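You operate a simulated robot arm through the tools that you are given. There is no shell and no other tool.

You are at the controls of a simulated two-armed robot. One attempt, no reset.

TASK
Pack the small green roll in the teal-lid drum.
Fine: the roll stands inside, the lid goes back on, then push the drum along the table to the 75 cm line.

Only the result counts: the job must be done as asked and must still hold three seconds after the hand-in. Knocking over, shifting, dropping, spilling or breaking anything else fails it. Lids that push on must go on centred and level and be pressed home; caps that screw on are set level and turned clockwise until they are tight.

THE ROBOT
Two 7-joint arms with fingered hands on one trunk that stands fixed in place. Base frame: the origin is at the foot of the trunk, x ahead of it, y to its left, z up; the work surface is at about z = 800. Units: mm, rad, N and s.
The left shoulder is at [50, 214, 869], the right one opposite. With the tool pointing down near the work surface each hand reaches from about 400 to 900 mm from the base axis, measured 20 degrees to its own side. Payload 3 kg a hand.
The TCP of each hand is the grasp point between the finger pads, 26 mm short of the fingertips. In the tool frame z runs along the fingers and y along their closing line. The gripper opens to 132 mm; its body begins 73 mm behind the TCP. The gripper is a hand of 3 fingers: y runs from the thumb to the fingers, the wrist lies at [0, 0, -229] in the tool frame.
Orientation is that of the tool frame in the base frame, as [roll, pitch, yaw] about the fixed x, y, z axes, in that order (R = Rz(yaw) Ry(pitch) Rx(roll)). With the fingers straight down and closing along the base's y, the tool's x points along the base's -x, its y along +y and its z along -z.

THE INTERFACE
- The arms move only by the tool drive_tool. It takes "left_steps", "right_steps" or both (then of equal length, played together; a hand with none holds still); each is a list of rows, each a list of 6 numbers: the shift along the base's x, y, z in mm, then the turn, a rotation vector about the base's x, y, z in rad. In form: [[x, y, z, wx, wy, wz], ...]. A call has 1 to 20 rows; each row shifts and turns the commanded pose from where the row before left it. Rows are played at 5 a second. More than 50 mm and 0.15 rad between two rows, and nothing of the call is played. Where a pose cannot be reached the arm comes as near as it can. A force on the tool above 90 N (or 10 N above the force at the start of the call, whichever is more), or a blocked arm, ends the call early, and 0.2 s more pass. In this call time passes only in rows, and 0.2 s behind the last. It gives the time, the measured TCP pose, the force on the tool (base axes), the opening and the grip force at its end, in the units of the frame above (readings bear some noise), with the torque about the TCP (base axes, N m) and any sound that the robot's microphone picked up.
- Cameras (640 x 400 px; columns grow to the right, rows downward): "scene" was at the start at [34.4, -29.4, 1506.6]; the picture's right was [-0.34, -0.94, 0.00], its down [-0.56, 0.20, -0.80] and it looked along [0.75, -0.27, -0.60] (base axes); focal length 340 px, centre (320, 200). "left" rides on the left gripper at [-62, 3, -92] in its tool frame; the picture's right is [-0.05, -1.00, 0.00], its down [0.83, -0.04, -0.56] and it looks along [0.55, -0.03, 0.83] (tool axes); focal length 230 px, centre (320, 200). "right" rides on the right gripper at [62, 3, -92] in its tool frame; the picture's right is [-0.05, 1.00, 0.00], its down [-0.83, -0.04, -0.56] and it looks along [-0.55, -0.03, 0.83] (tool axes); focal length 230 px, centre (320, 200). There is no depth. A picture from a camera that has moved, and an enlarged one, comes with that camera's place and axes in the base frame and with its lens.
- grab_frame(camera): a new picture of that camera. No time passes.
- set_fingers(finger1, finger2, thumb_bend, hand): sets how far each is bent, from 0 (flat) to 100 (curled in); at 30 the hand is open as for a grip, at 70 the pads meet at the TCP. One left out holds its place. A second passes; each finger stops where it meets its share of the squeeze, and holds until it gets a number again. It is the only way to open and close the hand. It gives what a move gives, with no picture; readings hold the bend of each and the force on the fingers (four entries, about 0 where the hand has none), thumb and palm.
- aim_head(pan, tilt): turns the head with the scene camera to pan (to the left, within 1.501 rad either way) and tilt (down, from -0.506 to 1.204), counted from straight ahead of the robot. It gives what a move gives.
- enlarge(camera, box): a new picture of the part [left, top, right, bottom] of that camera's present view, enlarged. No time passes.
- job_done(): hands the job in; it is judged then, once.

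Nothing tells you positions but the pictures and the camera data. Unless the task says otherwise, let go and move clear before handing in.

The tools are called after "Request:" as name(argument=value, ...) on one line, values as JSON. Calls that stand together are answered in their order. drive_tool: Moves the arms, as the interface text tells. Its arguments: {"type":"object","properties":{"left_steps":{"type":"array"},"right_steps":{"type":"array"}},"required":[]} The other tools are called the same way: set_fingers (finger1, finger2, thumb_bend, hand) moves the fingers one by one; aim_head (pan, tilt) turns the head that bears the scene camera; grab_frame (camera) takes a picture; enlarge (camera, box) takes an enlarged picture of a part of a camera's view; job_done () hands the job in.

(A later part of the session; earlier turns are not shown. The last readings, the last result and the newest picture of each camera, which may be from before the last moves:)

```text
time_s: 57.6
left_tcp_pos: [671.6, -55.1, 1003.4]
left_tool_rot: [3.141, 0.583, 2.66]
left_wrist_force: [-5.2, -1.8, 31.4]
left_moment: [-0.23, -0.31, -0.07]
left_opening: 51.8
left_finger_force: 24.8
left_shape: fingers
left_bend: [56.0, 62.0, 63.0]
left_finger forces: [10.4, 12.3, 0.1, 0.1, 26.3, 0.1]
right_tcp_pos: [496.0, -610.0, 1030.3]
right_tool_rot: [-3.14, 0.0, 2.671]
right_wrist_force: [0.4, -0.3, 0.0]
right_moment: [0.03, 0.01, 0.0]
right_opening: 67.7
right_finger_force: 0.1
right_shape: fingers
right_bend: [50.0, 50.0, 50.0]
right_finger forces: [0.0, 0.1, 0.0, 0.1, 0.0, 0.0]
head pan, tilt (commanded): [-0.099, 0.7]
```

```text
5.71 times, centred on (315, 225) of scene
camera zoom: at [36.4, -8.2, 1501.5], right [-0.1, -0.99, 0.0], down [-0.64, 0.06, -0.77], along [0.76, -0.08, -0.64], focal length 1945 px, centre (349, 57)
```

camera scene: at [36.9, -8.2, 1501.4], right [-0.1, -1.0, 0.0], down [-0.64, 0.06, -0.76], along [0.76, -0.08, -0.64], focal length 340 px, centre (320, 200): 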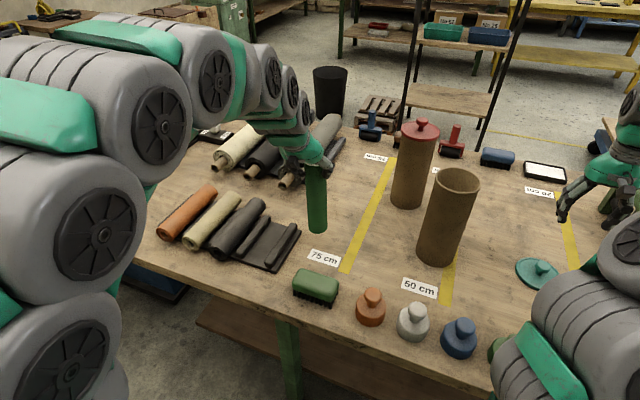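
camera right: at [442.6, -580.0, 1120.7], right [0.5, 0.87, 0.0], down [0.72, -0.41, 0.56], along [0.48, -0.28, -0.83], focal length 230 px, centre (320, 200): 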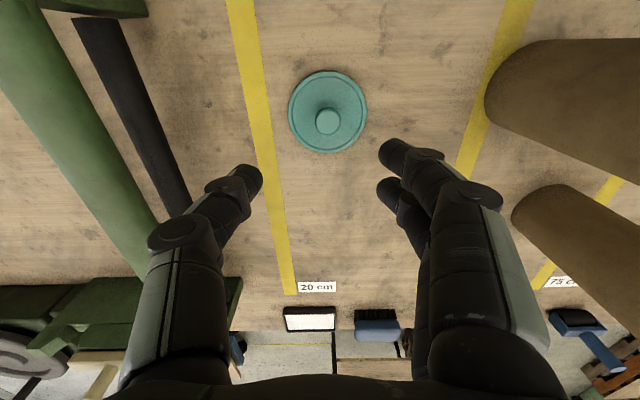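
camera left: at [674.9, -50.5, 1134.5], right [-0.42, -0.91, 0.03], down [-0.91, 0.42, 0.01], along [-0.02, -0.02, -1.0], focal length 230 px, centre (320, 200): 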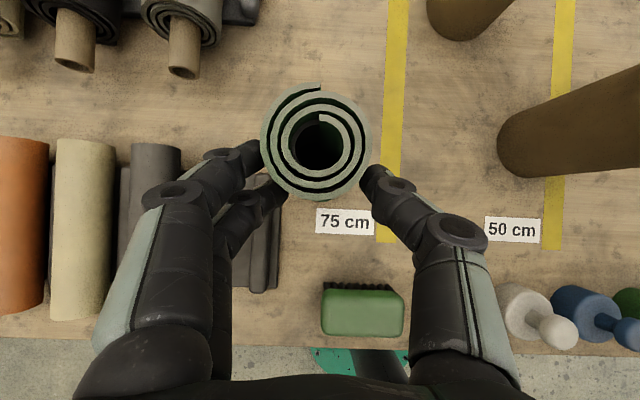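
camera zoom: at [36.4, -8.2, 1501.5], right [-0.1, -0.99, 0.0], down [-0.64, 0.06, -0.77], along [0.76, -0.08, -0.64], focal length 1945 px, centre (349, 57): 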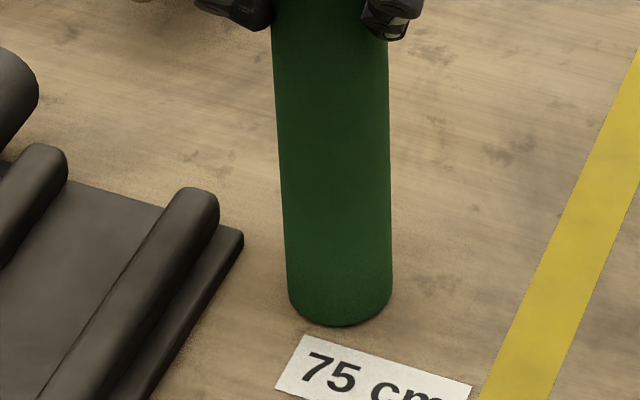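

The roll touched down at TCP z≈1005 and is now pressed with 31 N. I'll ease off slightly and check verticality before releasing.

Request:
drive_tool(left_steps=[[0, 0, 3.5, 0, 0, 0]])

Request:
enlarge(camera="scene", box=[265, 150, 365, 260])

Request:
grab_frame(camera="left")

Request:
grab_frame(camera="right")

```text
time_s: 58.0
left_tcp_pos: [671.1, -53.0, 1003.2]
left_tool_rot: [3.141, 0.579, 2.662]
left_wrist_force: [-2.2, -1.7, 15.5]
left_moment: [-0.1, -0.11, -0.04]
left_opening: 52.0
left_finger_force: 22.8
left_shape: fingers
left_bend: [56.0, 62.0, 63.0]
left_finger forces: [10.7, 11.3, 0.1, 0.0, 24.2, 0.0]
right_tcp_pos: [496.5, -610.2, 1030.8]
right_tool_rot: [3.141, 0.0, 2.669]
right_wrist_force: [0.5, -0.5, -0.7]
right_moment: [0.03, 0.02, 0.02]
right_opening: 67.5
right_finger_force: 0.0
right_shape: fingers
right_bend: [50.0, 50.0, 50.0]
right_finger forces: [0.1, 0.0, 0.1, 0.0, 0.1, 0.1]
head pan, tilt (commanded): [-0.099, 0.7]
```

```text
3.64 times, centred on (315, 205) of scene
camera zoom: at [36.7, -8.2, 1501.5], right [-0.1, -1.0, 0.0], down [-0.64, 0.06, -0.77], along [0.76, -0.08, -0.64], focal length 1238 px, centre (338, 182)
```

zoom: 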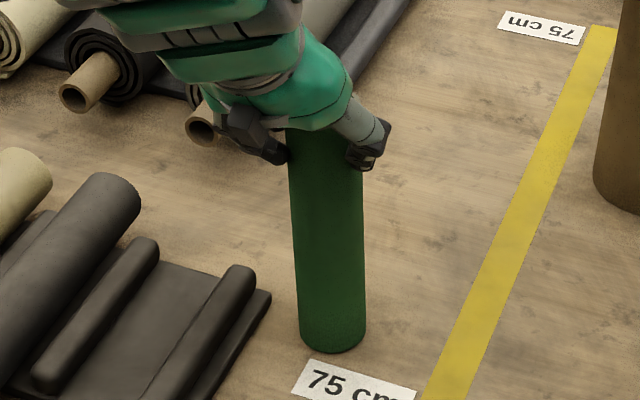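

```text
taken
camera left: at [673.6, -49.5, 1114.6], right [-0.42, -0.91, 0.03], down [-0.91, 0.42, 0.01], along [-0.02, -0.02, -1.0], focal length 230 px, centre (320, 200)
```

left: 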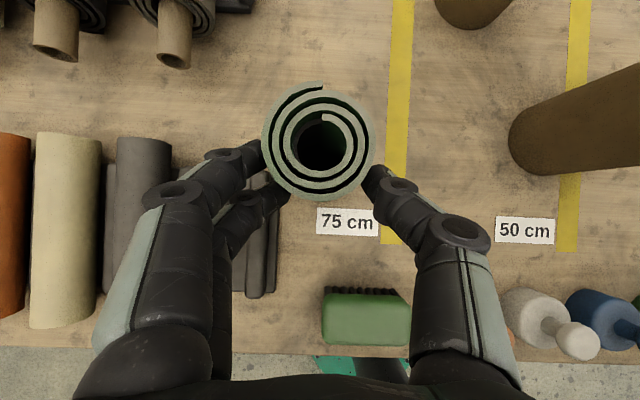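

```text
taken
camera right: at [442.4, -580.0, 1120.8], right [0.5, 0.87, 0.0], down [0.72, -0.41, 0.56], along [0.48, -0.28, -0.83], focal length 230 px, centre (320, 200)
```

right: 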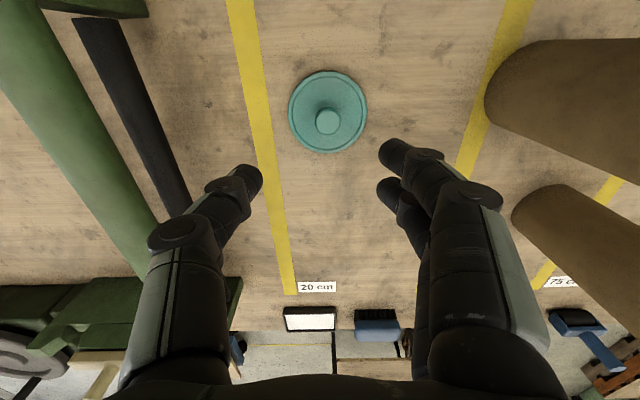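

Request:
drive_tool(left_steps=[[0, 0, 2, 0, 0, 0]])

Request:
set_fingers(hand="left", finger1=58, finger2=60, thumb_bend=62)

Request:
grab_frame(camera="left")

Request:
enlarge(camera="scene", box=[265, 150, 365, 260])

```text
time_s: 58.4
left_tcp_pos: [670.6, -53.3, 1004.1]
left_tool_rot: [3.139, 0.575, 2.661]
left_wrist_force: [0.2, -0.1, 0.5]
left_moment: [0.02, 0.02, -0.01]
left_opening: 51.8
left_finger_force: 20.8
left_shape: fingers
left_bend: [56.0, 61.0, 63.0]
left_finger forces: [10.4, 10.3, 0.0, 0.1, 20.8, 0.0]
right_tcp_pos: [496.4, -611.0, 1029.7]
right_tool_rot: [-3.141, 0.0, 2.671]
right_wrist_force: [-0.3, 0.4, -0.2]
right_moment: [0.02, 0.01, -0.01]
right_opening: 67.4
right_finger_force: 0.0
right_shape: fingers
right_bend: [50.0, 50.0, 50.0]
right_finger forces: [0.1, 0.0, 0.1, 0.0, 0.0, 0.0]
head pan, tilt (commanded): [-0.099, 0.7]
```

```text
time_s: 59.4
left_tcp_pos: [671.0, -53.0, 1005.2]
left_tool_rot: [3.14, 0.578, 2.661]
left_wrist_force: [0.5, 0.1, -2.0]
left_moment: [0.03, 0.1, -0.01]
left_opening: 53.9
left_finger_force: 5.8
left_shape: fingers
left_bend: [52.0, 58.0, 59.0]
left_finger forces: [3.4, 2.7, 0.0, 0.0, 5.8, 0.1]
right_tcp_pos: [495.3, -611.3, 1029.8]
right_tool_rot: [-3.141, 0.0, 2.67]
right_wrist_force: [0.0, -0.2, -0.2]
right_moment: [-0.01, -0.01, 0.0]
right_opening: 67.7
right_finger_force: 0.1
right_shape: fingers
right_bend: [50.0, 50.0, 50.0]
right_finger forces: [0.0, 0.0, 0.1, 0.0, 0.0, 0.0]
head pan, tilt (commanded): [-0.099, 0.7]
```

```text
taken
camera left: at [673.7, -49.9, 1116.9], right [-0.42, -0.91, 0.03], down [-0.91, 0.42, 0.01], along [-0.02, -0.02, -1.0], focal length 230 px, centre (320, 200)
```

left: 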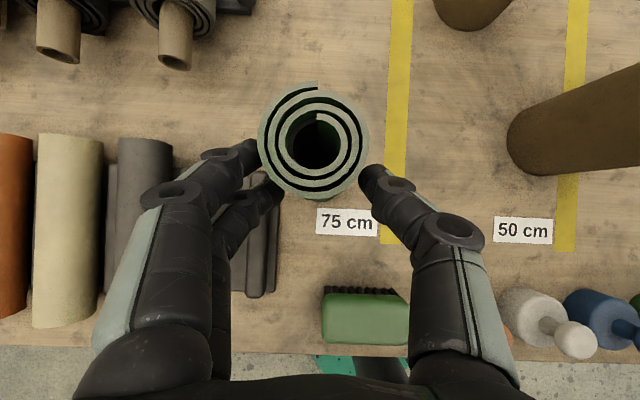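

```text
3.64 times, centred on (315, 205) of scene
camera zoom: at [37.0, -8.2, 1501.5], right [-0.1, -1.0, 0.0], down [-0.64, 0.06, -0.76], along [0.76, -0.08, -0.64], focal length 1238 px, centre (338, 182)
```

zoom: 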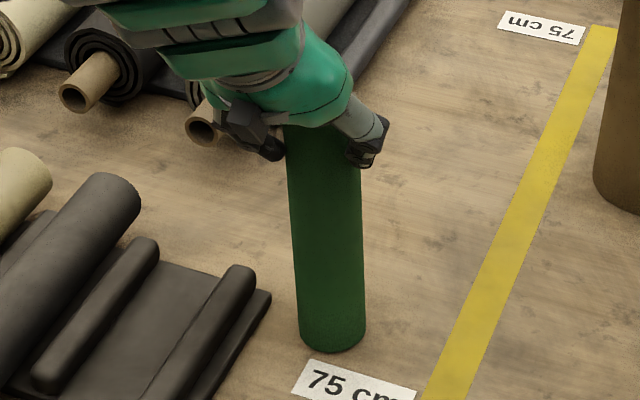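

The grip is down to 6 N and the roll is steady on the table. Releasing fully now.

Request:
set_fingers(hand="left", finger1=46, finger2=46, thumb_bend=47)

Request:
grab_frame(camera="left")

Request:
enlarge(camera="scene", box=[265, 150, 365, 260])

```text
time_s: 60.4
left_tcp_pos: [669.6, -54.5, 1006.6]
left_tool_rot: [3.141, 0.579, 2.66]
left_wrist_force: [0.3, 0.1, 0.3]
left_moment: [-0.01, 0.0, 0.03]
left_opening: 79.6
left_finger_force: 0.1
left_shape: fingers
left_bend: [46.0, 46.0, 47.0]
left_finger forces: [0.0, 0.1, 0.0, 0.1, 0.0, 0.1]
right_tcp_pos: [496.4, -612.5, 1030.1]
right_tool_rot: [-3.141, 0.0, 2.67]
right_wrist_force: [0.6, 0.6, 0.7]
right_moment: [0.02, 0.0, 0.02]
right_opening: 67.6
right_finger_force: 0.0
right_shape: fingers
right_bend: [50.0, 50.0, 50.0]
right_finger forces: [0.1, 0.1, 0.0, 0.1, 0.0, 0.0]
head pan, tilt (commanded): [-0.099, 0.7]
```

```text
taken
camera left: at [673.7, -49.9, 1117.1], right [-0.42, -0.91, 0.03], down [-0.91, 0.42, 0.01], along [-0.02, -0.02, -1.0], focal length 230 px, centre (320, 200)
```

left: 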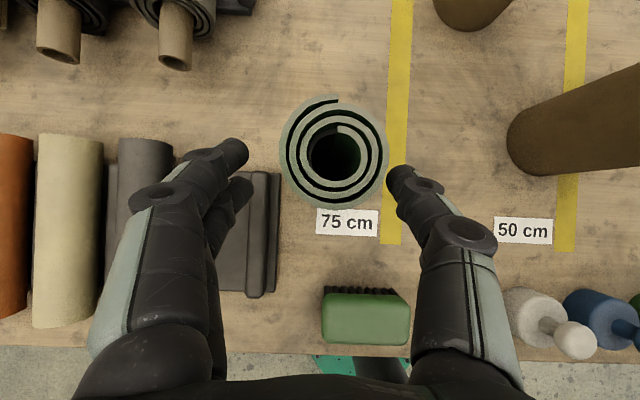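

```text
3.64 times, centred on (315, 205) of scene
camera zoom: at [36.9, -8.2, 1501.5], right [-0.1, -1.0, 0.0], down [-0.64, 0.06, -0.76], along [0.76, -0.08, -0.64], focal length 1238 px, centre (338, 182)
```

zoom: 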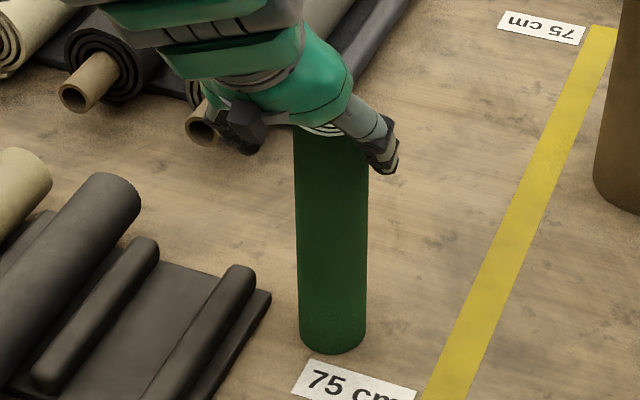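

The roll now stands upright on its own at about [688, -67], top near z≈1007. I'll flatten the hand to about 75° from vertical with the fingers still straddling it, lower a little, then advance for a deeper grip about 28 mm below the top.

Request:
drive_tool(left_steps=[[0, 0, 0, -0.0565, -0.108, 0], [0, 0, 0, -0.0565, -0.108, 0], [0, 0, -5, -0.0565, -0.108, 0], [0, 0, -5, -0.0565, -0.108, 0], [0, 0, -5, -0.0565, -0.108, 0], [0, 0, -5, -0.0565, -0.108, 0]])

Request:
grab_frame(camera="left")

Request:
enlarge(camera="scene", box=[250, 130, 370, 260])

```text
time_s: 61.8
left_tcp_pos: [671.3, -53.9, 987.7]
left_tool_rot: [-3.135, 1.315, 2.667]
left_wrist_force: [-1.0, 0.3, 0.0]
left_moment: [0.01, 0.0, 0.01]
left_opening: 79.9
left_finger_force: 0.0
left_shape: fingers
left_bend: [46.0, 46.0, 47.0]
left_finger forces: [0.0, 0.1, 0.0, 0.0, 0.2, 0.1]
right_tcp_pos: [495.5, -610.4, 1029.1]
right_tool_rot: [3.141, 0.0, 2.671]
right_wrist_force: [0.0, -0.3, -0.4]
right_moment: [-0.01, 0.02, 0.01]
right_opening: 67.4
right_finger_force: 0.0
right_shape: fingers
right_bend: [50.0, 50.0, 50.0]
right_finger forces: [0.0, 0.1, 0.0, 0.1, 0.0, 0.0]
head pan, tilt (commanded): [-0.099, 0.7]
```

```text
taken
camera left: at [607.5, -16.1, 1069.3], right [-0.45, -0.89, 0.05], down [-0.68, 0.31, -0.66], along [0.58, -0.33, -0.75], focal length 230 px, centre (320, 200)
```

left: 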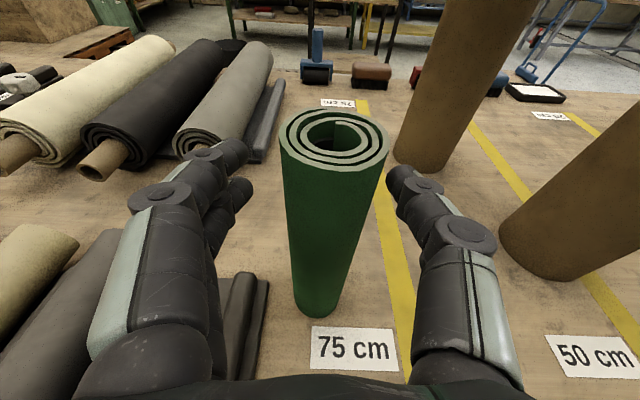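

```text
3.08 times, centred on (310, 195) of scene
camera zoom: at [36.9, -8.2, 1501.5], right [-0.1, -0.99, 0.0], down [-0.64, 0.06, -0.76], along [0.76, -0.08, -0.64], focal length 1047 px, centre (351, 215)
```

zoom: 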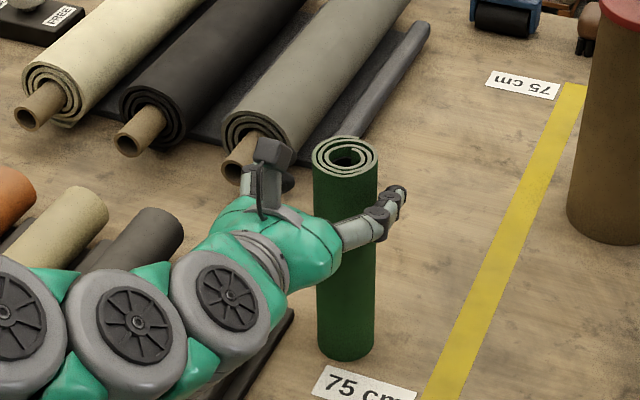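

The hand is nearly horizontal and straddling the standing roll. I'll advance about 19 mm onto its axis and lower to 28 mm below the top.

Request:
drive_tool(left_steps=[[2, -4, -4, 0, 0, 0], [5, -4, -4, 0, 0, 0], [4, -2.5, 0, 0, 0, 0], [4, -2.5, 0, 0, 0, 0]])

Request:
grab_frame(camera="left")

Request:
enlarge(camera="scene", box=[250, 130, 370, 260])

```text
time_s: 62.8
left_tcp_pos: [685.2, -67.3, 978.4]
left_tool_rot: [-3.14, 1.312, 2.661]
left_wrist_force: [-0.1, 0.2, -0.7]
left_moment: [-0.02, 0.01, 0.01]
left_opening: 79.6
left_finger_force: 0.1
left_shape: fingers
left_bend: [46.0, 46.0, 47.0]
left_finger forces: [0.1, 0.0, 0.0, 0.1, 0.0, 0.1]
right_tcp_pos: [495.5, -610.8, 1030.8]
right_tool_rot: [3.141, 0.0, 2.669]
right_wrist_force: [0.2, 0.0, 0.1]
right_moment: [0.01, 0.03, 0.03]
right_opening: 67.6
right_finger_force: 0.0
right_shape: fingers
right_bend: [50.0, 50.0, 50.0]
right_finger forces: [0.0, 0.0, 0.0, 0.0, 0.0, 0.1]
head pan, tilt (commanded): [-0.099, 0.7]
```

```text
taken
camera left: at [622.9, -29.0, 1060.9], right [-0.45, -0.89, 0.05], down [-0.68, 0.31, -0.66], along [0.57, -0.33, -0.75], focal length 230 px, centre (320, 200)
```

left: 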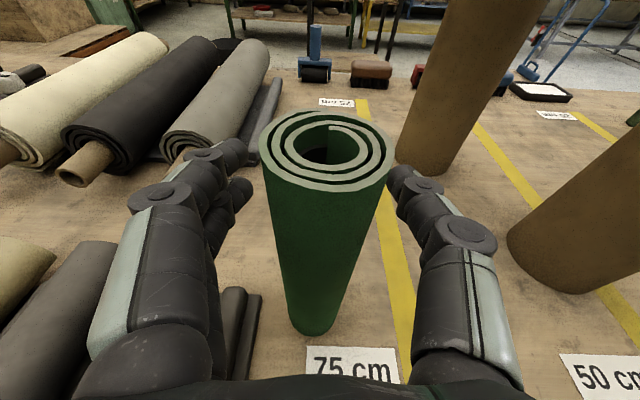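

```text
3.08 times, centred on (310, 195) of scene
camera zoom: at [36.9, -8.2, 1501.5], right [-0.1, -1.0, 0.0], down [-0.64, 0.06, -0.76], along [0.76, -0.08, -0.64], focal length 1047 px, centre (351, 215)
```

zoom: 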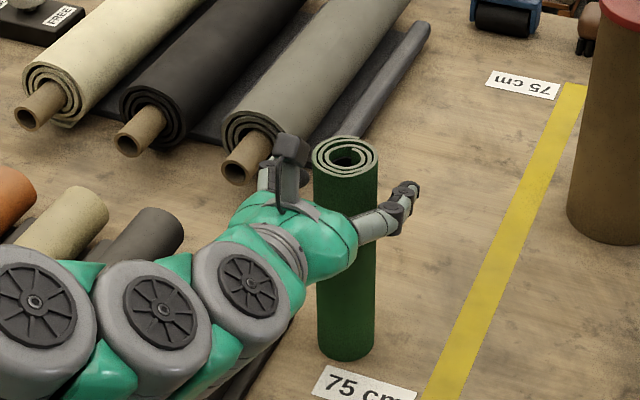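

The TCP is on the roll axis within about 1 mm. I'll close gently, then firmly.

Request:
set_fingers(hand="left", finger1=60, finger2=60, thumb_bend=60)

Request:
grab_frame(camera="left")

```text
time_s: 63.8
left_tcp_pos: [686.6, -66.2, 978.2]
left_tool_rot: [-3.136, 1.309, 2.662]
left_wrist_force: [0.0, -0.1, 2.5]
left_moment: [0.0, -0.02, 0.03]
left_opening: 44.4
left_finger_force: 5.1
left_shape: fingers
left_bend: [58.0, 56.0, 58.0]
left_finger forces: [1.8, 2.8, 0.1, 0.1, 5.7, 0.1]
right_tcp_pos: [496.5, -610.2, 1031.0]
right_tool_rot: [-3.14, -0.001, 2.669]
right_wrist_force: [0.0, 0.0, 0.7]
right_moment: [-0.01, 0.02, -0.02]
right_opening: 67.6
right_finger_force: 0.0
right_shape: fingers
right_bend: [50.0, 50.0, 50.0]
right_finger forces: [0.0, 0.0, 0.0, 0.0, 0.1, 0.0]
head pan, tilt (commanded): [-0.099, 0.7]
```

```text
taken
camera left: at [622.7, -28.9, 1061.1], right [-0.45, -0.89, 0.05], down [-0.68, 0.31, -0.66], along [0.57, -0.33, -0.75], focal length 230 px, centre (320, 200)
```

left: 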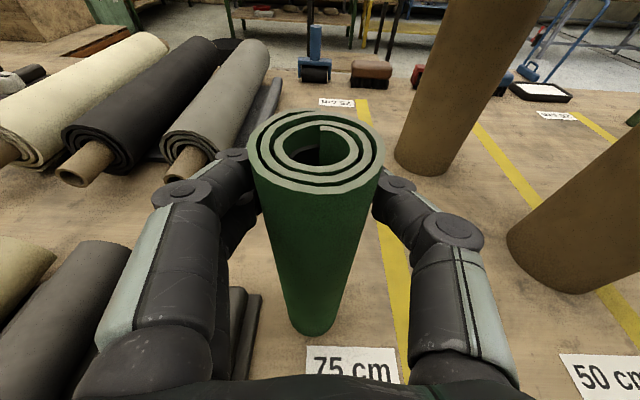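

Fingers have wrapped past the roll's widest point this time. Firming the grip now.

Request:
set_fingers(hand="left", finger1=70, finger2=70, thumb_bend=70)

Request:
grab_frame(camera="left")

Request:
enlarge(camera="scene", box=[250, 130, 370, 260])

```text
time_s: 64.8
left_tcp_pos: [686.2, -66.9, 978.9]
left_tool_rot: [-3.139, 1.311, 2.664]
left_wrist_force: [-0.6, -0.5, 1.8]
left_moment: [0.01, -0.04, 0.03]
left_opening: 40.5
left_finger_force: 19.1
left_shape: fingers
left_bend: [60.0, 57.0, 64.0]
left_finger forces: [9.3, 10.1, 0.0, 0.0, 19.6, 0.0]
right_tcp_pos: [496.8, -610.0, 1029.3]
right_tool_rot: [3.141, 0.001, 2.671]
right_wrist_force: [-0.3, -0.2, 0.4]
right_moment: [-0.02, -0.02, 0.0]
right_opening: 67.7
right_finger_force: 0.1
right_shape: fingers
right_bend: [50.0, 50.0, 50.0]
right_finger forces: [0.1, 0.1, 0.1, 0.1, 0.0, 0.0]
head pan, tilt (commanded): [-0.099, 0.7]
```

```text
taken
camera left: at [622.7, -28.9, 1061.0], right [-0.45, -0.89, 0.05], down [-0.68, 0.31, -0.66], along [0.57, -0.33, -0.75], focal length 230 px, centre (320, 200)
```

left: 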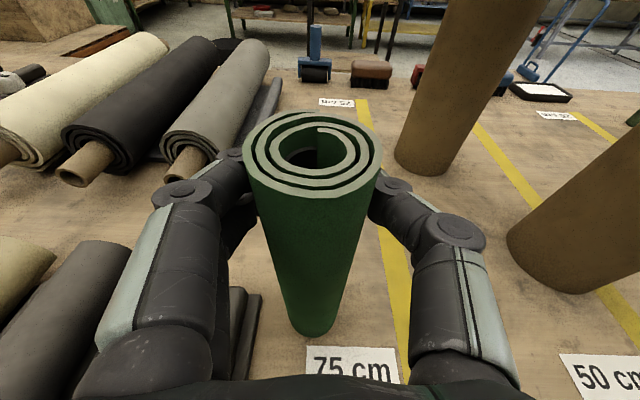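

```text
3.08 times, centred on (310, 195) of scene
camera zoom: at [36.9, -8.2, 1501.5], right [-0.1, -1.0, 0.0], down [-0.64, 0.06, -0.76], along [0.76, -0.08, -0.64], focal length 1047 px, centre (351, 215)
```

zoom: 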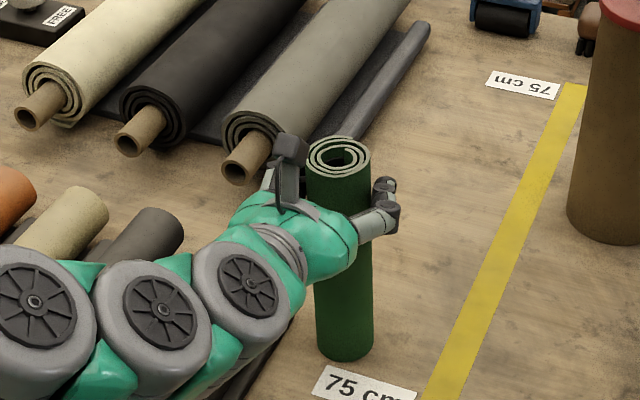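

Solid grip at about 20 N, with the roll essentially vertical. I'll lift it straight up until its bottom will clear the drum rim.

Request:
drive_tool(left_steps=[[0, 0, 15, 0, 0, 0], [0, 0, 30, 0, 0, 0], [0, 0, 40, 0, 0, 0], [0, 0, 40, 0, 0, 0], [0, 0, 40, 0, 0, 0], [0, 0, 40, 0, 0, 0], [0, 0, 40, 0, 0, 0], [0, 0, 31, 0, 0, 0]])

Request:
grab_frame(camera="left")

Request:
grab_frame(camera="scene")

```text
time_s: 66.6
left_tcp_pos: [687.1, -66.2, 1254.7]
left_tool_rot: [-3.136, 1.313, 2.665]
left_wrist_force: [-0.8, 1.1, -5.2]
left_moment: [0.0, 0.02, 0.03]
left_opening: 39.3
left_finger_force: 18.3
left_shape: fingers
left_bend: [61.0, 57.0, 65.0]
left_finger forces: [8.3, 10.2, 0.0, 0.0, 18.4, 0.1]
right_tcp_pos: [496.4, -611.9, 1030.6]
right_tool_rot: [3.14, 0.002, 2.67]
right_wrist_force: [-0.6, -0.8, 0.0]
right_moment: [0.01, -0.01, -0.02]
right_opening: 67.9
right_finger_force: 0.1
right_shape: fingers
right_bend: [50.0, 50.0, 50.0]
right_finger forces: [0.1, 0.2, 0.0, 0.1, 0.1, 0.1]
head pan, tilt (commanded): [-0.099, 0.7]
```

```text
taken
camera left: at [622.9, -28.3, 1337.9], right [-0.45, -0.89, 0.05], down [-0.68, 0.31, -0.66], along [0.57, -0.33, -0.75], focal length 230 px, centre (320, 200)
```

left: 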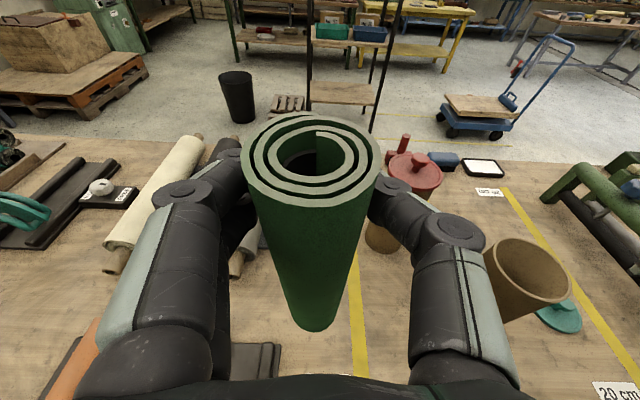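

```text
taken
camera scene: at [37.0, -8.3, 1501.4], right [-0.1, -1.0, 0.0], down [-0.64, 0.06, -0.76], along [0.76, -0.08, -0.64], focal length 340 px, centre (320, 200)
```

scene: 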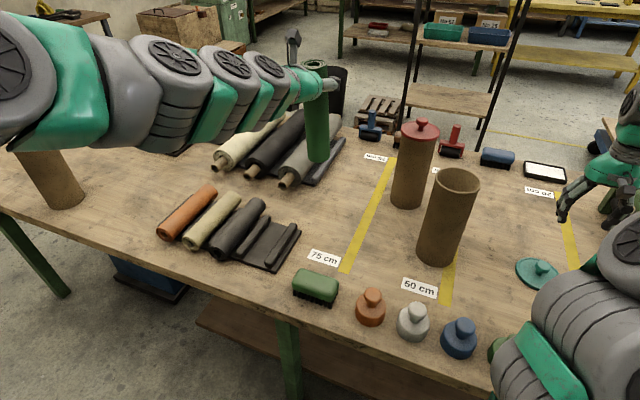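

The roll is held firmly and hangs straight. Before crossing over, I'll measure the open drum's rim precisely.

Request:
enlarge(camera="scene", box=[415, 155, 495, 275])

Request:
enlarge(camera="scene", box=[425, 155, 485, 205])

Request:
enlarge(camera="left", box=[470, 220, 600, 330])

Request:
enlarge(camera="right", box=[460, 20, 640, 200])

```text
3.33 times, centred on (455, 215) of scene
camera zoom: at [37.0, -8.3, 1501.4], right [-0.1, -1.0, 0.0], down [-0.64, 0.06, -0.76], along [0.76, -0.08, -0.64], focal length 1135 px, centre (-130, 150)
```

zoom: 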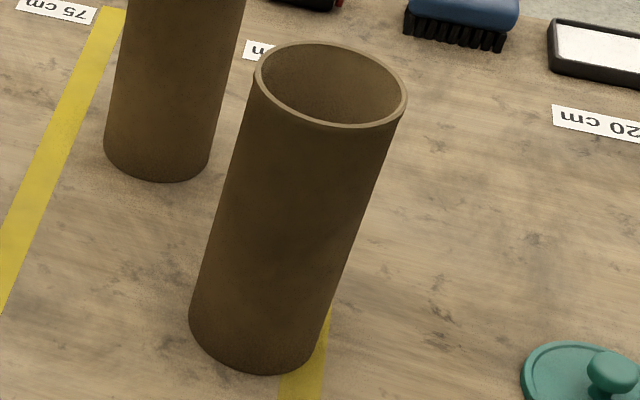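

```text
8.00 times, centred on (455, 180) of scene
camera zoom: at [37.0, -8.3, 1501.4], right [-0.1, -1.0, 0.0], down [-0.64, 0.06, -0.76], along [0.76, -0.08, -0.64], focal length 2723 px, centre (-760, 360)
```

zoom: 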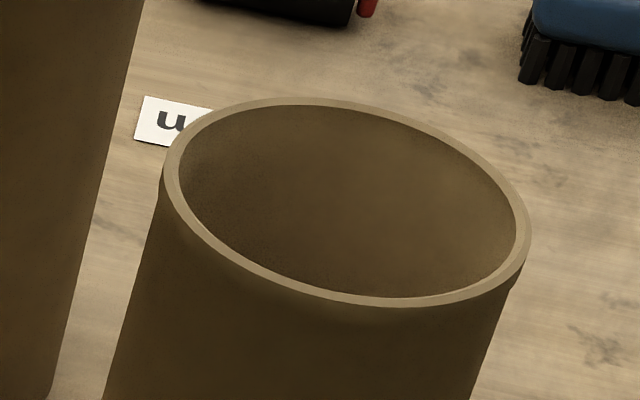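

```text
3.64 times, centred on (535, 275) of left
camera zoom: at [622.9, -28.3, 1337.9], right [-0.45, -0.89, 0.05], down [-0.68, 0.31, -0.66], along [0.57, -0.33, -0.75], focal length 837 px, centre (-462, -73)
```

zoom: 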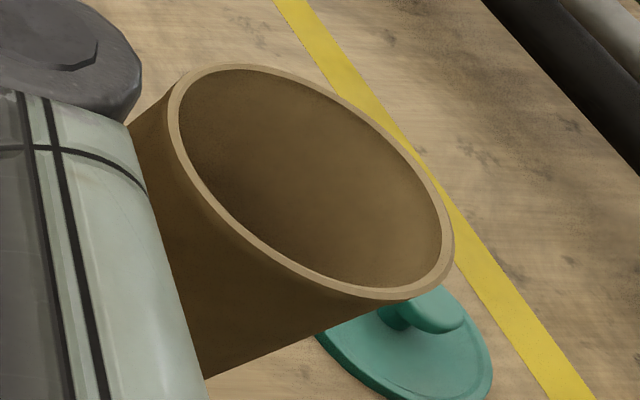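

```text
2.22 times, centred on (550, 110) of right
camera zoom: at [442.6, -580.0, 1120.7], right [0.5, 0.87, 0.0], down [0.72, -0.42, 0.56], along [0.48, -0.28, -0.83], focal length 511 px, centre (-191, 400)
```

zoom: 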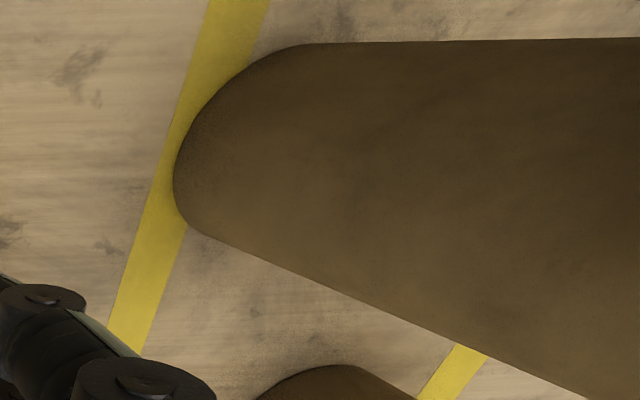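

The drum axis comes out at about [611, -376], with an inner diameter near 88 mm against the 54 mm roll, so there's about ±17 mm of room. I'll swing the roll over the drum while yawing the hand, staying high.

Request:
drive_tool(left_steps=[[-9.5, -39.3, 0, 0, 0, -0.0416], [-9.5, -39.3, 0, 0, 0, -0.0416], [-9.5, -39.3, 0, 0, 0, -0.0416], [-9.5, -39.3, 0, 0, 0, -0.0416], [-9.5, -39.3, 0, 0, 0, -0.0416], [-9.5, -39.3, 0, 0, 0, -0.0416]])

Request:
grab_frame(camera="left")

Request:
grab_frame(camera="scene")

```text
time_s: 68.0
left_tcp_pos: [629.2, -303.3, 1254.7]
left_tool_rot: [-3.14, 1.311, 2.414]
left_wrist_force: [-0.3, 1.0, -4.5]
left_moment: [0.03, 0.04, -0.04]
left_opening: 39.3
left_finger_force: 18.8
left_shape: fingers
left_bend: [61.0, 58.0, 65.0]
left_finger forces: [8.9, 9.8, 0.1, 0.1, 18.7, 0.0]
right_tcp_pos: [496.5, -609.9, 1030.5]
right_tool_rot: [-3.14, -0.001, 2.669]
right_wrist_force: [0.7, -0.1, -0.9]
right_moment: [0.05, -0.03, 0.0]
right_opening: 67.8
right_finger_force: 0.0
right_shape: fingers
right_bend: [50.0, 50.0, 50.0]
right_finger forces: [0.0, 0.0, 0.0, 0.0, 0.0, 0.0]
head pan, tilt (commanded): [-0.099, 0.7]
```

```text
taken
camera left: at [576.5, -250.6, 1337.4], right [-0.66, -0.75, 0.05], down [-0.59, 0.47, -0.66], along [0.47, -0.46, -0.75], focal length 230 px, centre (320, 200)
```

left: 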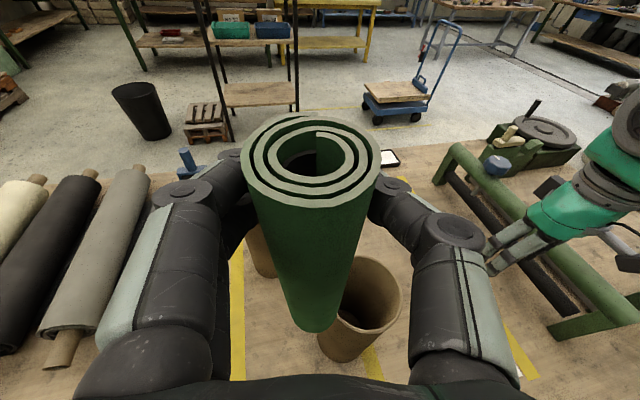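

```text
taken
camera scene: at [37.0, -8.3, 1501.5], right [-0.1, -1.0, 0.0], down [-0.64, 0.06, -0.76], along [0.76, -0.08, -0.64], focal length 340 px, centre (320, 200)
```

scene: 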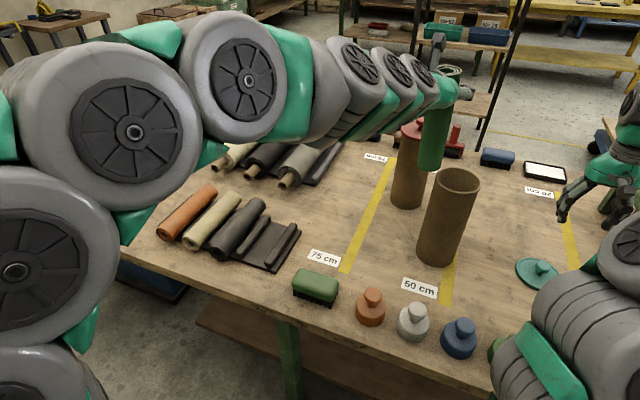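

Two more steps remain to bring the roll over the drum.

Request:
drive_tool(left_steps=[[-9.3, -38.7, 0, 0, 0, -0.0416], [-9.3, -38.7, 0, 0, 0, -0.0416]])

Request:
grab_frame(camera="left")

Request:
enlarge(camera="scene", box=[400, 50, 520, 280])

Request:
grab_frame(camera="right")

```text
time_s: 68.6
left_tcp_pos: [609.3, -378.9, 1254.2]
left_tool_rot: [-3.138, 1.311, 2.331]
left_wrist_force: [0.3, 0.5, -5.3]
left_moment: [0.06, 0.06, 0.02]
left_opening: 38.7
left_finger_force: 18.4
left_shape: fingers
left_bend: [61.0, 58.0, 65.0]
left_finger forces: [9.1, 9.7, 0.1, 0.0, 18.6, 0.0]
right_tcp_pos: [496.7, -609.7, 1028.8]
right_tool_rot: [3.14, -0.001, 2.669]
right_wrist_force: [0.1, 0.3, 0.1]
right_moment: [0.03, 0.0, -0.01]
right_opening: 67.7
right_finger_force: 0.1
right_shape: fingers
right_bend: [50.0, 50.0, 50.0]
right_finger forces: [0.0, 0.1, 0.0, 0.0, 0.1, 0.0]
head pan, tilt (commanded): [-0.099, 0.7]
```

```text
taken
camera left: at [562.3, -322.2, 1337.2], right [-0.72, -0.7, 0.05], down [-0.55, 0.52, -0.66], along [0.43, -0.5, -0.75], focal length 230 px, centre (320, 200)
```

left: 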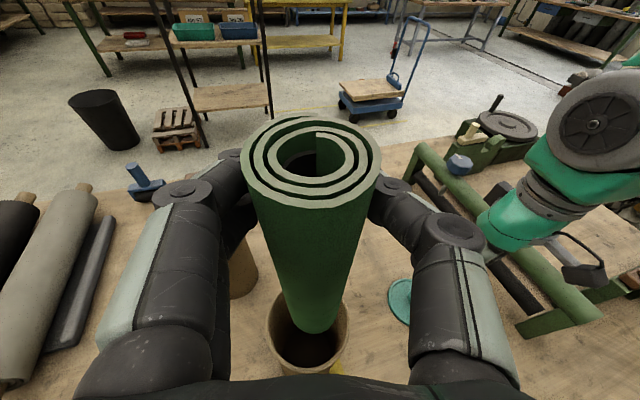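

```text
1.74 times, centred on (460, 165) of scene
camera zoom: at [37.0, -8.3, 1501.4], right [-0.1, -1.0, 0.0], down [-0.64, 0.06, -0.76], along [0.76, -0.08, -0.64], focal length 592 px, centre (76, 261)
```

zoom: 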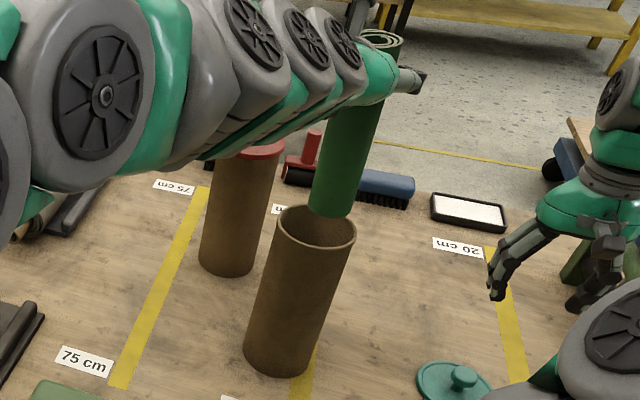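

```text
taken
camera right: at [442.7, -580.0, 1120.7], right [0.5, 0.87, 0.0], down [0.72, -0.41, 0.56], along [0.48, -0.28, -0.83], focal length 230 px, centre (320, 200)
```

right: 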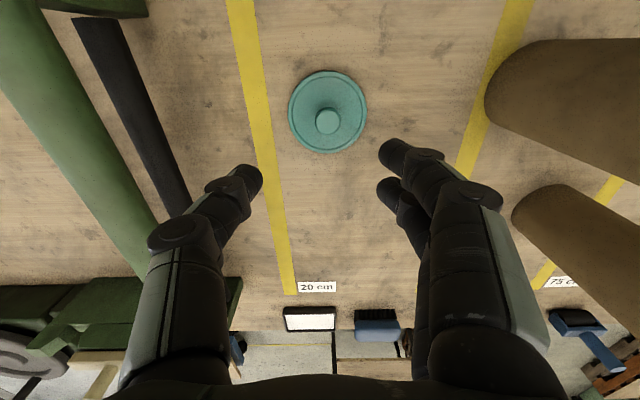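

Request:
enlarge(camera="left", box=[240, 260, 380, 390])

Request:
enlarge(camera="scene", box=[430, 90, 500, 210])

```text
3.08 times, centred on (310, 325) of left
camera zoom: at [562.3, -322.2, 1337.2], right [-0.72, -0.7, 0.05], down [-0.55, 0.52, -0.66], along [0.43, -0.5, -0.75], focal length 708 px, centre (351, -185)
```

zoom: 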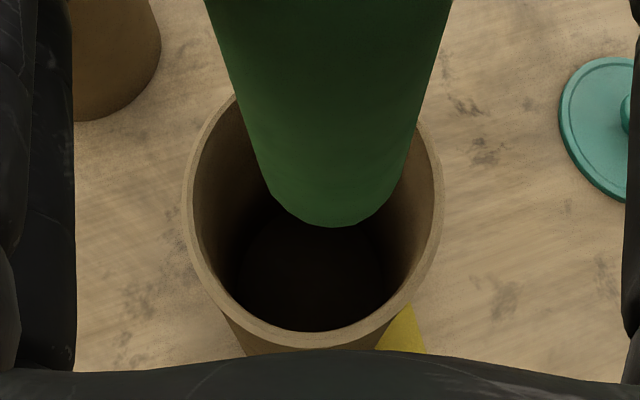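

```text
3.33 times, centred on (465, 150) of scene
camera zoom: at [37.0, -8.3, 1501.4], right [-0.1, -1.0, 0.0], down [-0.64, 0.06, -0.76], along [0.76, -0.08, -0.64], focal length 1135 px, centre (-163, 367)
```

zoom: 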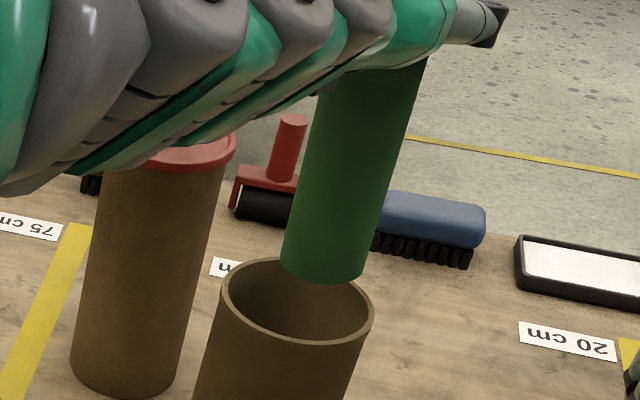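

The roll bottom sits about 9 mm too far toward -y relative to the rim centre. I'll correct that and lower to just above the rim for another look.

Request:
drive_tool(left_steps=[[-0.5, 4.5, -8, 0, 0, 0], [-0.5, 4.5, -12, 0, 0, 0]])

Request:
enlarge(camera="left", box=[240, 260, 380, 390])

Request:
enlarge(camera="scene", box=[430, 90, 500, 210])

```text
time_s: 69.2
left_tcp_pos: [609.2, -370.6, 1235.1]
left_tool_rot: [-3.139, 1.312, 2.331]
left_wrist_force: [-0.3, -0.4, -5.3]
left_moment: [0.05, 0.0, 0.01]
left_opening: 38.7
left_finger_force: 18.5
left_shape: fingers
left_bend: [62.0, 58.0, 65.0]
left_finger forces: [8.1, 10.3, 0.0, 0.0, 18.4, 0.0]
right_tcp_pos: [496.4, -609.3, 1029.6]
right_tool_rot: [3.142, 0.0, 2.671]
right_wrist_force: [-0.4, 0.6, 0.0]
right_moment: [0.01, 0.01, 0.01]
right_opening: 67.6
right_finger_force: 0.0
right_shape: fingers
right_bend: [50.0, 50.0, 50.0]
right_finger forces: [0.2, 0.1, 0.0, 0.1, 0.1, 0.0]
head pan, tilt (commanded): [-0.099, 0.7]
```

```text
3.08 times, centred on (310, 325) of left
camera zoom: at [562.6, -312.8, 1317.9], right [-0.72, -0.7, 0.05], down [-0.55, 0.51, -0.66], along [0.43, -0.5, -0.75], focal length 708 px, centre (351, -185)
```

zoom: 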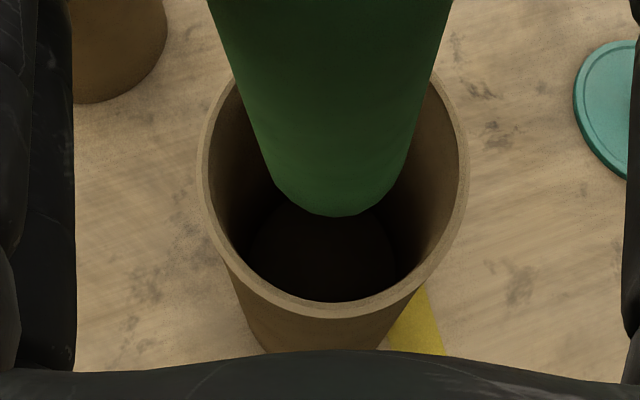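

```text
3.33 times, centred on (465, 150) of scene
camera zoom: at [37.0, -8.3, 1501.5], right [-0.1, -1.0, 0.0], down [-0.64, 0.06, -0.76], along [0.76, -0.08, -0.64], focal length 1135 px, centre (-163, 367)
```

zoom: 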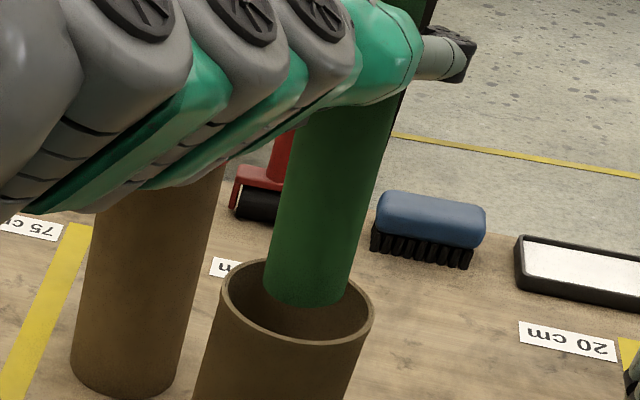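

Aligned to within about 6 mm now. I'll correct by (-2, +5) and lower the roll into the drum, watching for contact.

Request:
drive_tool(left_steps=[[-1, 2.5, -5, 0, 0, 0], [-1, 2.5, -15, 0, 0, 0], [0, 0, -20, 0, 0, 0], [0, 0, -20, 0, 0, 0]])

Request:
enlarge(camera="left", box=[220, 230, 400, 390])

Request:
enlarge(camera="scene", box=[400, 90, 520, 280])

```text
time_s: 70.2
left_tcp_pos: [608.7, -365.7, 1172.9]
left_tool_rot: [-3.138, 1.313, 2.33]
left_wrist_force: [-0.2, -0.6, -5.2]
left_moment: [0.02, -0.01, 0.0]
left_opening: 38.4
left_finger_force: 18.3
left_shape: fingers
left_bend: [62.0, 58.0, 65.0]
left_finger forces: [8.2, 10.0, 0.0, 0.0, 18.0, 0.0]
right_tcp_pos: [497.0, -611.2, 1030.7]
right_tool_rot: [-3.14, 0.0, 2.67]
right_wrist_force: [1.0, 0.3, 0.8]
right_moment: [-0.01, -0.03, 0.01]
right_opening: 67.8
right_finger_force: 0.2
right_shape: fingers
right_bend: [50.0, 50.0, 50.0]
right_finger forces: [0.0, 0.0, 0.0, 0.1, 0.1, 0.0]
head pan, tilt (commanded): [-0.099, 0.7]
```

```text
2.50 times, centred on (310, 310) of left
camera zoom: at [561.0, -308.1, 1255.8], right [-0.72, -0.7, 0.05], down [-0.55, 0.51, -0.66], along [0.43, -0.5, -0.75], focal length 575 px, centre (345, -75)
```

zoom: 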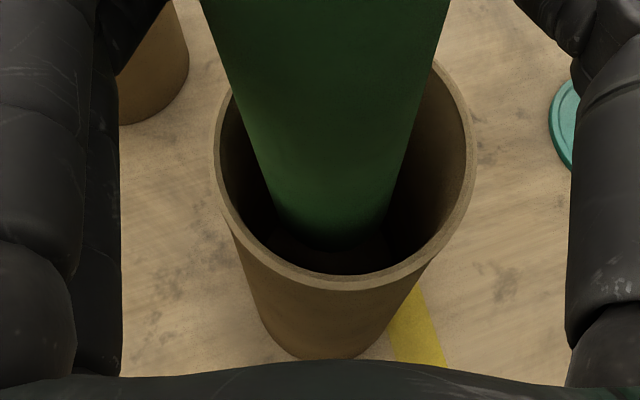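

```text
2.11 times, centred on (460, 185) of scene
camera zoom: at [37.0, -8.3, 1501.5], right [-0.1, -1.0, 0.0], down [-0.64, 0.06, -0.76], along [0.76, -0.08, -0.64], focal length 717 px, centre (25, 232)
```

zoom: 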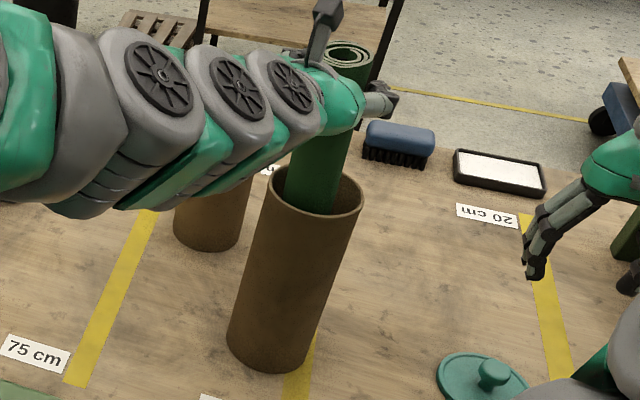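

The roll is entering cleanly with no contact. I'll keep lowering.

Request:
drive_tool(left_steps=[[0, 0, -20, 0, 0, 0], [0, 0, -20, 0, 0, 0], [0, 0, -20, 0, 0, 0], [0, 0, -15, 0, 0, 0]])

Request:
grab_frame(camera="left")

Request:
enlarge(camera="scene", box=[410, 120, 510, 220])

```text
time_s: 71.2
left_tcp_pos: [606.0, -366.2, 1099.7]
left_tool_rot: [-3.14, 1.313, 2.329]
left_wrist_force: [-0.6, -0.3, -5.4]
left_moment: [0.04, -0.03, -0.02]
left_opening: 38.2
left_finger_force: 18.2
left_shape: fingers
left_bend: [62.0, 58.0, 65.0]
left_finger forces: [7.9, 9.9, 0.0, 0.1, 17.9, 0.0]
right_tcp_pos: [497.0, -610.8, 1029.6]
right_tool_rot: [-3.141, 0.0, 2.671]
right_wrist_force: [-0.2, 0.3, -0.7]
right_moment: [0.04, -0.01, 0.03]
right_opening: 68.0
right_finger_force: 0.0
right_shape: fingers
right_bend: [50.0, 50.0, 50.0]
right_finger forces: [0.0, 0.0, 0.0, 0.0, 0.0, 0.1]
head pan, tilt (commanded): [-0.099, 0.7]
```

```text
taken
camera left: at [558.8, -308.9, 1182.5], right [-0.72, -0.7, 0.05], down [-0.55, 0.51, -0.66], along [0.43, -0.5, -0.75], focal length 230 px, centre (320, 200)
```

left: 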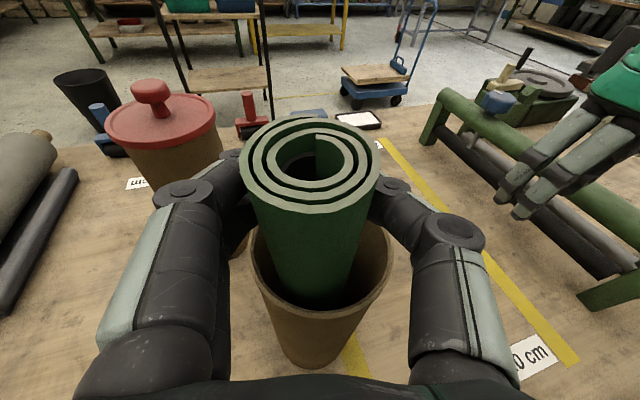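

```text
4.00 times, centred on (460, 170) of scene
camera zoom: at [37.0, -8.3, 1501.5], right [-0.1, -1.0, 0.0], down [-0.64, 0.06, -0.76], along [0.76, -0.08, -0.64], focal length 1362 px, centre (-240, 320)
```

zoom: 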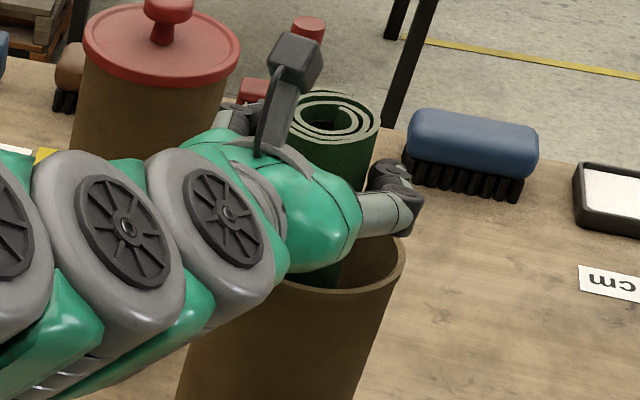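

About 60 mm remains between the TCP and the rim. I'll creep lower in small steps until the fingers are just above the rim.

Request:
drive_tool(left_steps=[[0, 0, -8, 0, 0, 0], [0, 0, -6, 0, 0, 0]])

Request:
enlarge(camera="left", box=[170, 130, 470, 380])

Request:
enlarge(camera="scene", box=[420, 130, 500, 220])

Request:
enlarge(camera="right", box=[440, 0, 640, 200])

```text
time_s: 71.8
left_tcp_pos: [607.6, -365.6, 1085.4]
left_tool_rot: [-3.137, 1.312, 2.334]
left_wrist_force: [0.0, -0.2, -5.3]
left_moment: [-0.02, 0.02, 0.01]
left_opening: 38.2
left_finger_force: 18.3
left_shape: fingers
left_bend: [62.0, 58.0, 65.0]
left_finger forces: [8.1, 9.8, 0.0, 0.0, 18.1, 0.0]
right_tcp_pos: [496.9, -611.1, 1029.6]
right_tool_rot: [3.141, -0.001, 2.672]
right_wrist_force: [-0.3, 0.3, -0.7]
right_moment: [-0.02, -0.02, 0.02]
right_opening: 67.7
right_finger_force: 0.2
right_shape: fingers
right_bend: [50.0, 50.0, 50.0]
right_finger forces: [0.0, 0.0, 0.0, 0.1, 0.1, 0.1]
head pan, tilt (commanded): [-0.099, 0.7]
```

```text
1.60 times, centred on (320, 255) of left
camera zoom: at [559.3, -308.7, 1168.6], right [-0.72, -0.7, 0.05], down [-0.55, 0.51, -0.66], along [0.43, -0.5, -0.75], focal length 368 px, centre (320, 112)
```

zoom: 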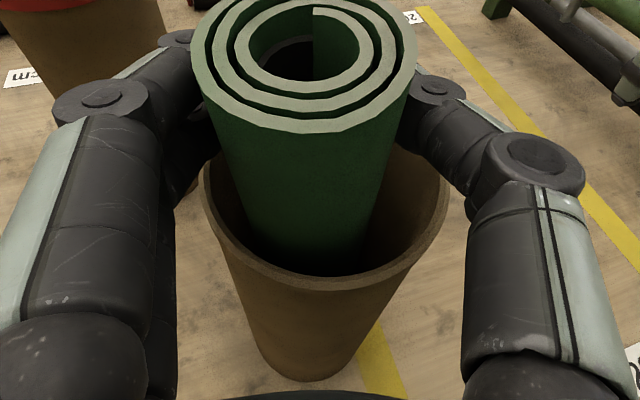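

```text
4.44 times, centred on (460, 175) of scene
camera zoom: at [37.0, -8.3, 1501.5], right [-0.1, -1.0, 0.0], down [-0.64, 0.06, -0.76], along [0.76, -0.08, -0.64], focal length 1513 px, centre (-302, 311)
```

zoom: 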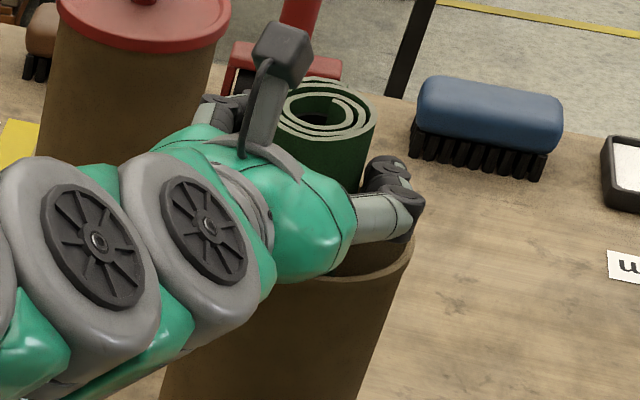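

```text
2.00 times, centred on (540, 100) of right
camera zoom: at [442.6, -580.0, 1120.7], right [0.5, 0.87, 0.0], down [0.72, -0.41, 0.56], along [0.48, -0.28, -0.83], focal length 460 px, centre (-120, 400)
```

zoom: 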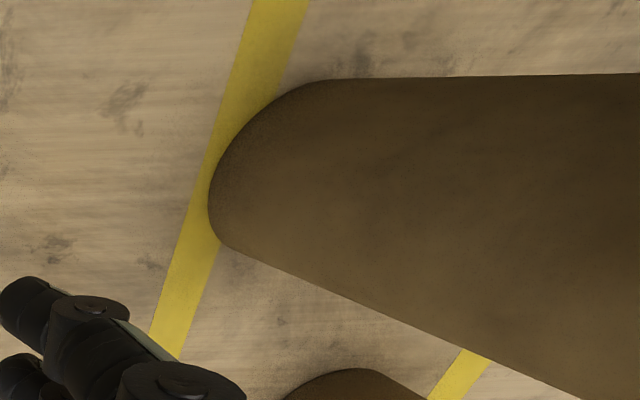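

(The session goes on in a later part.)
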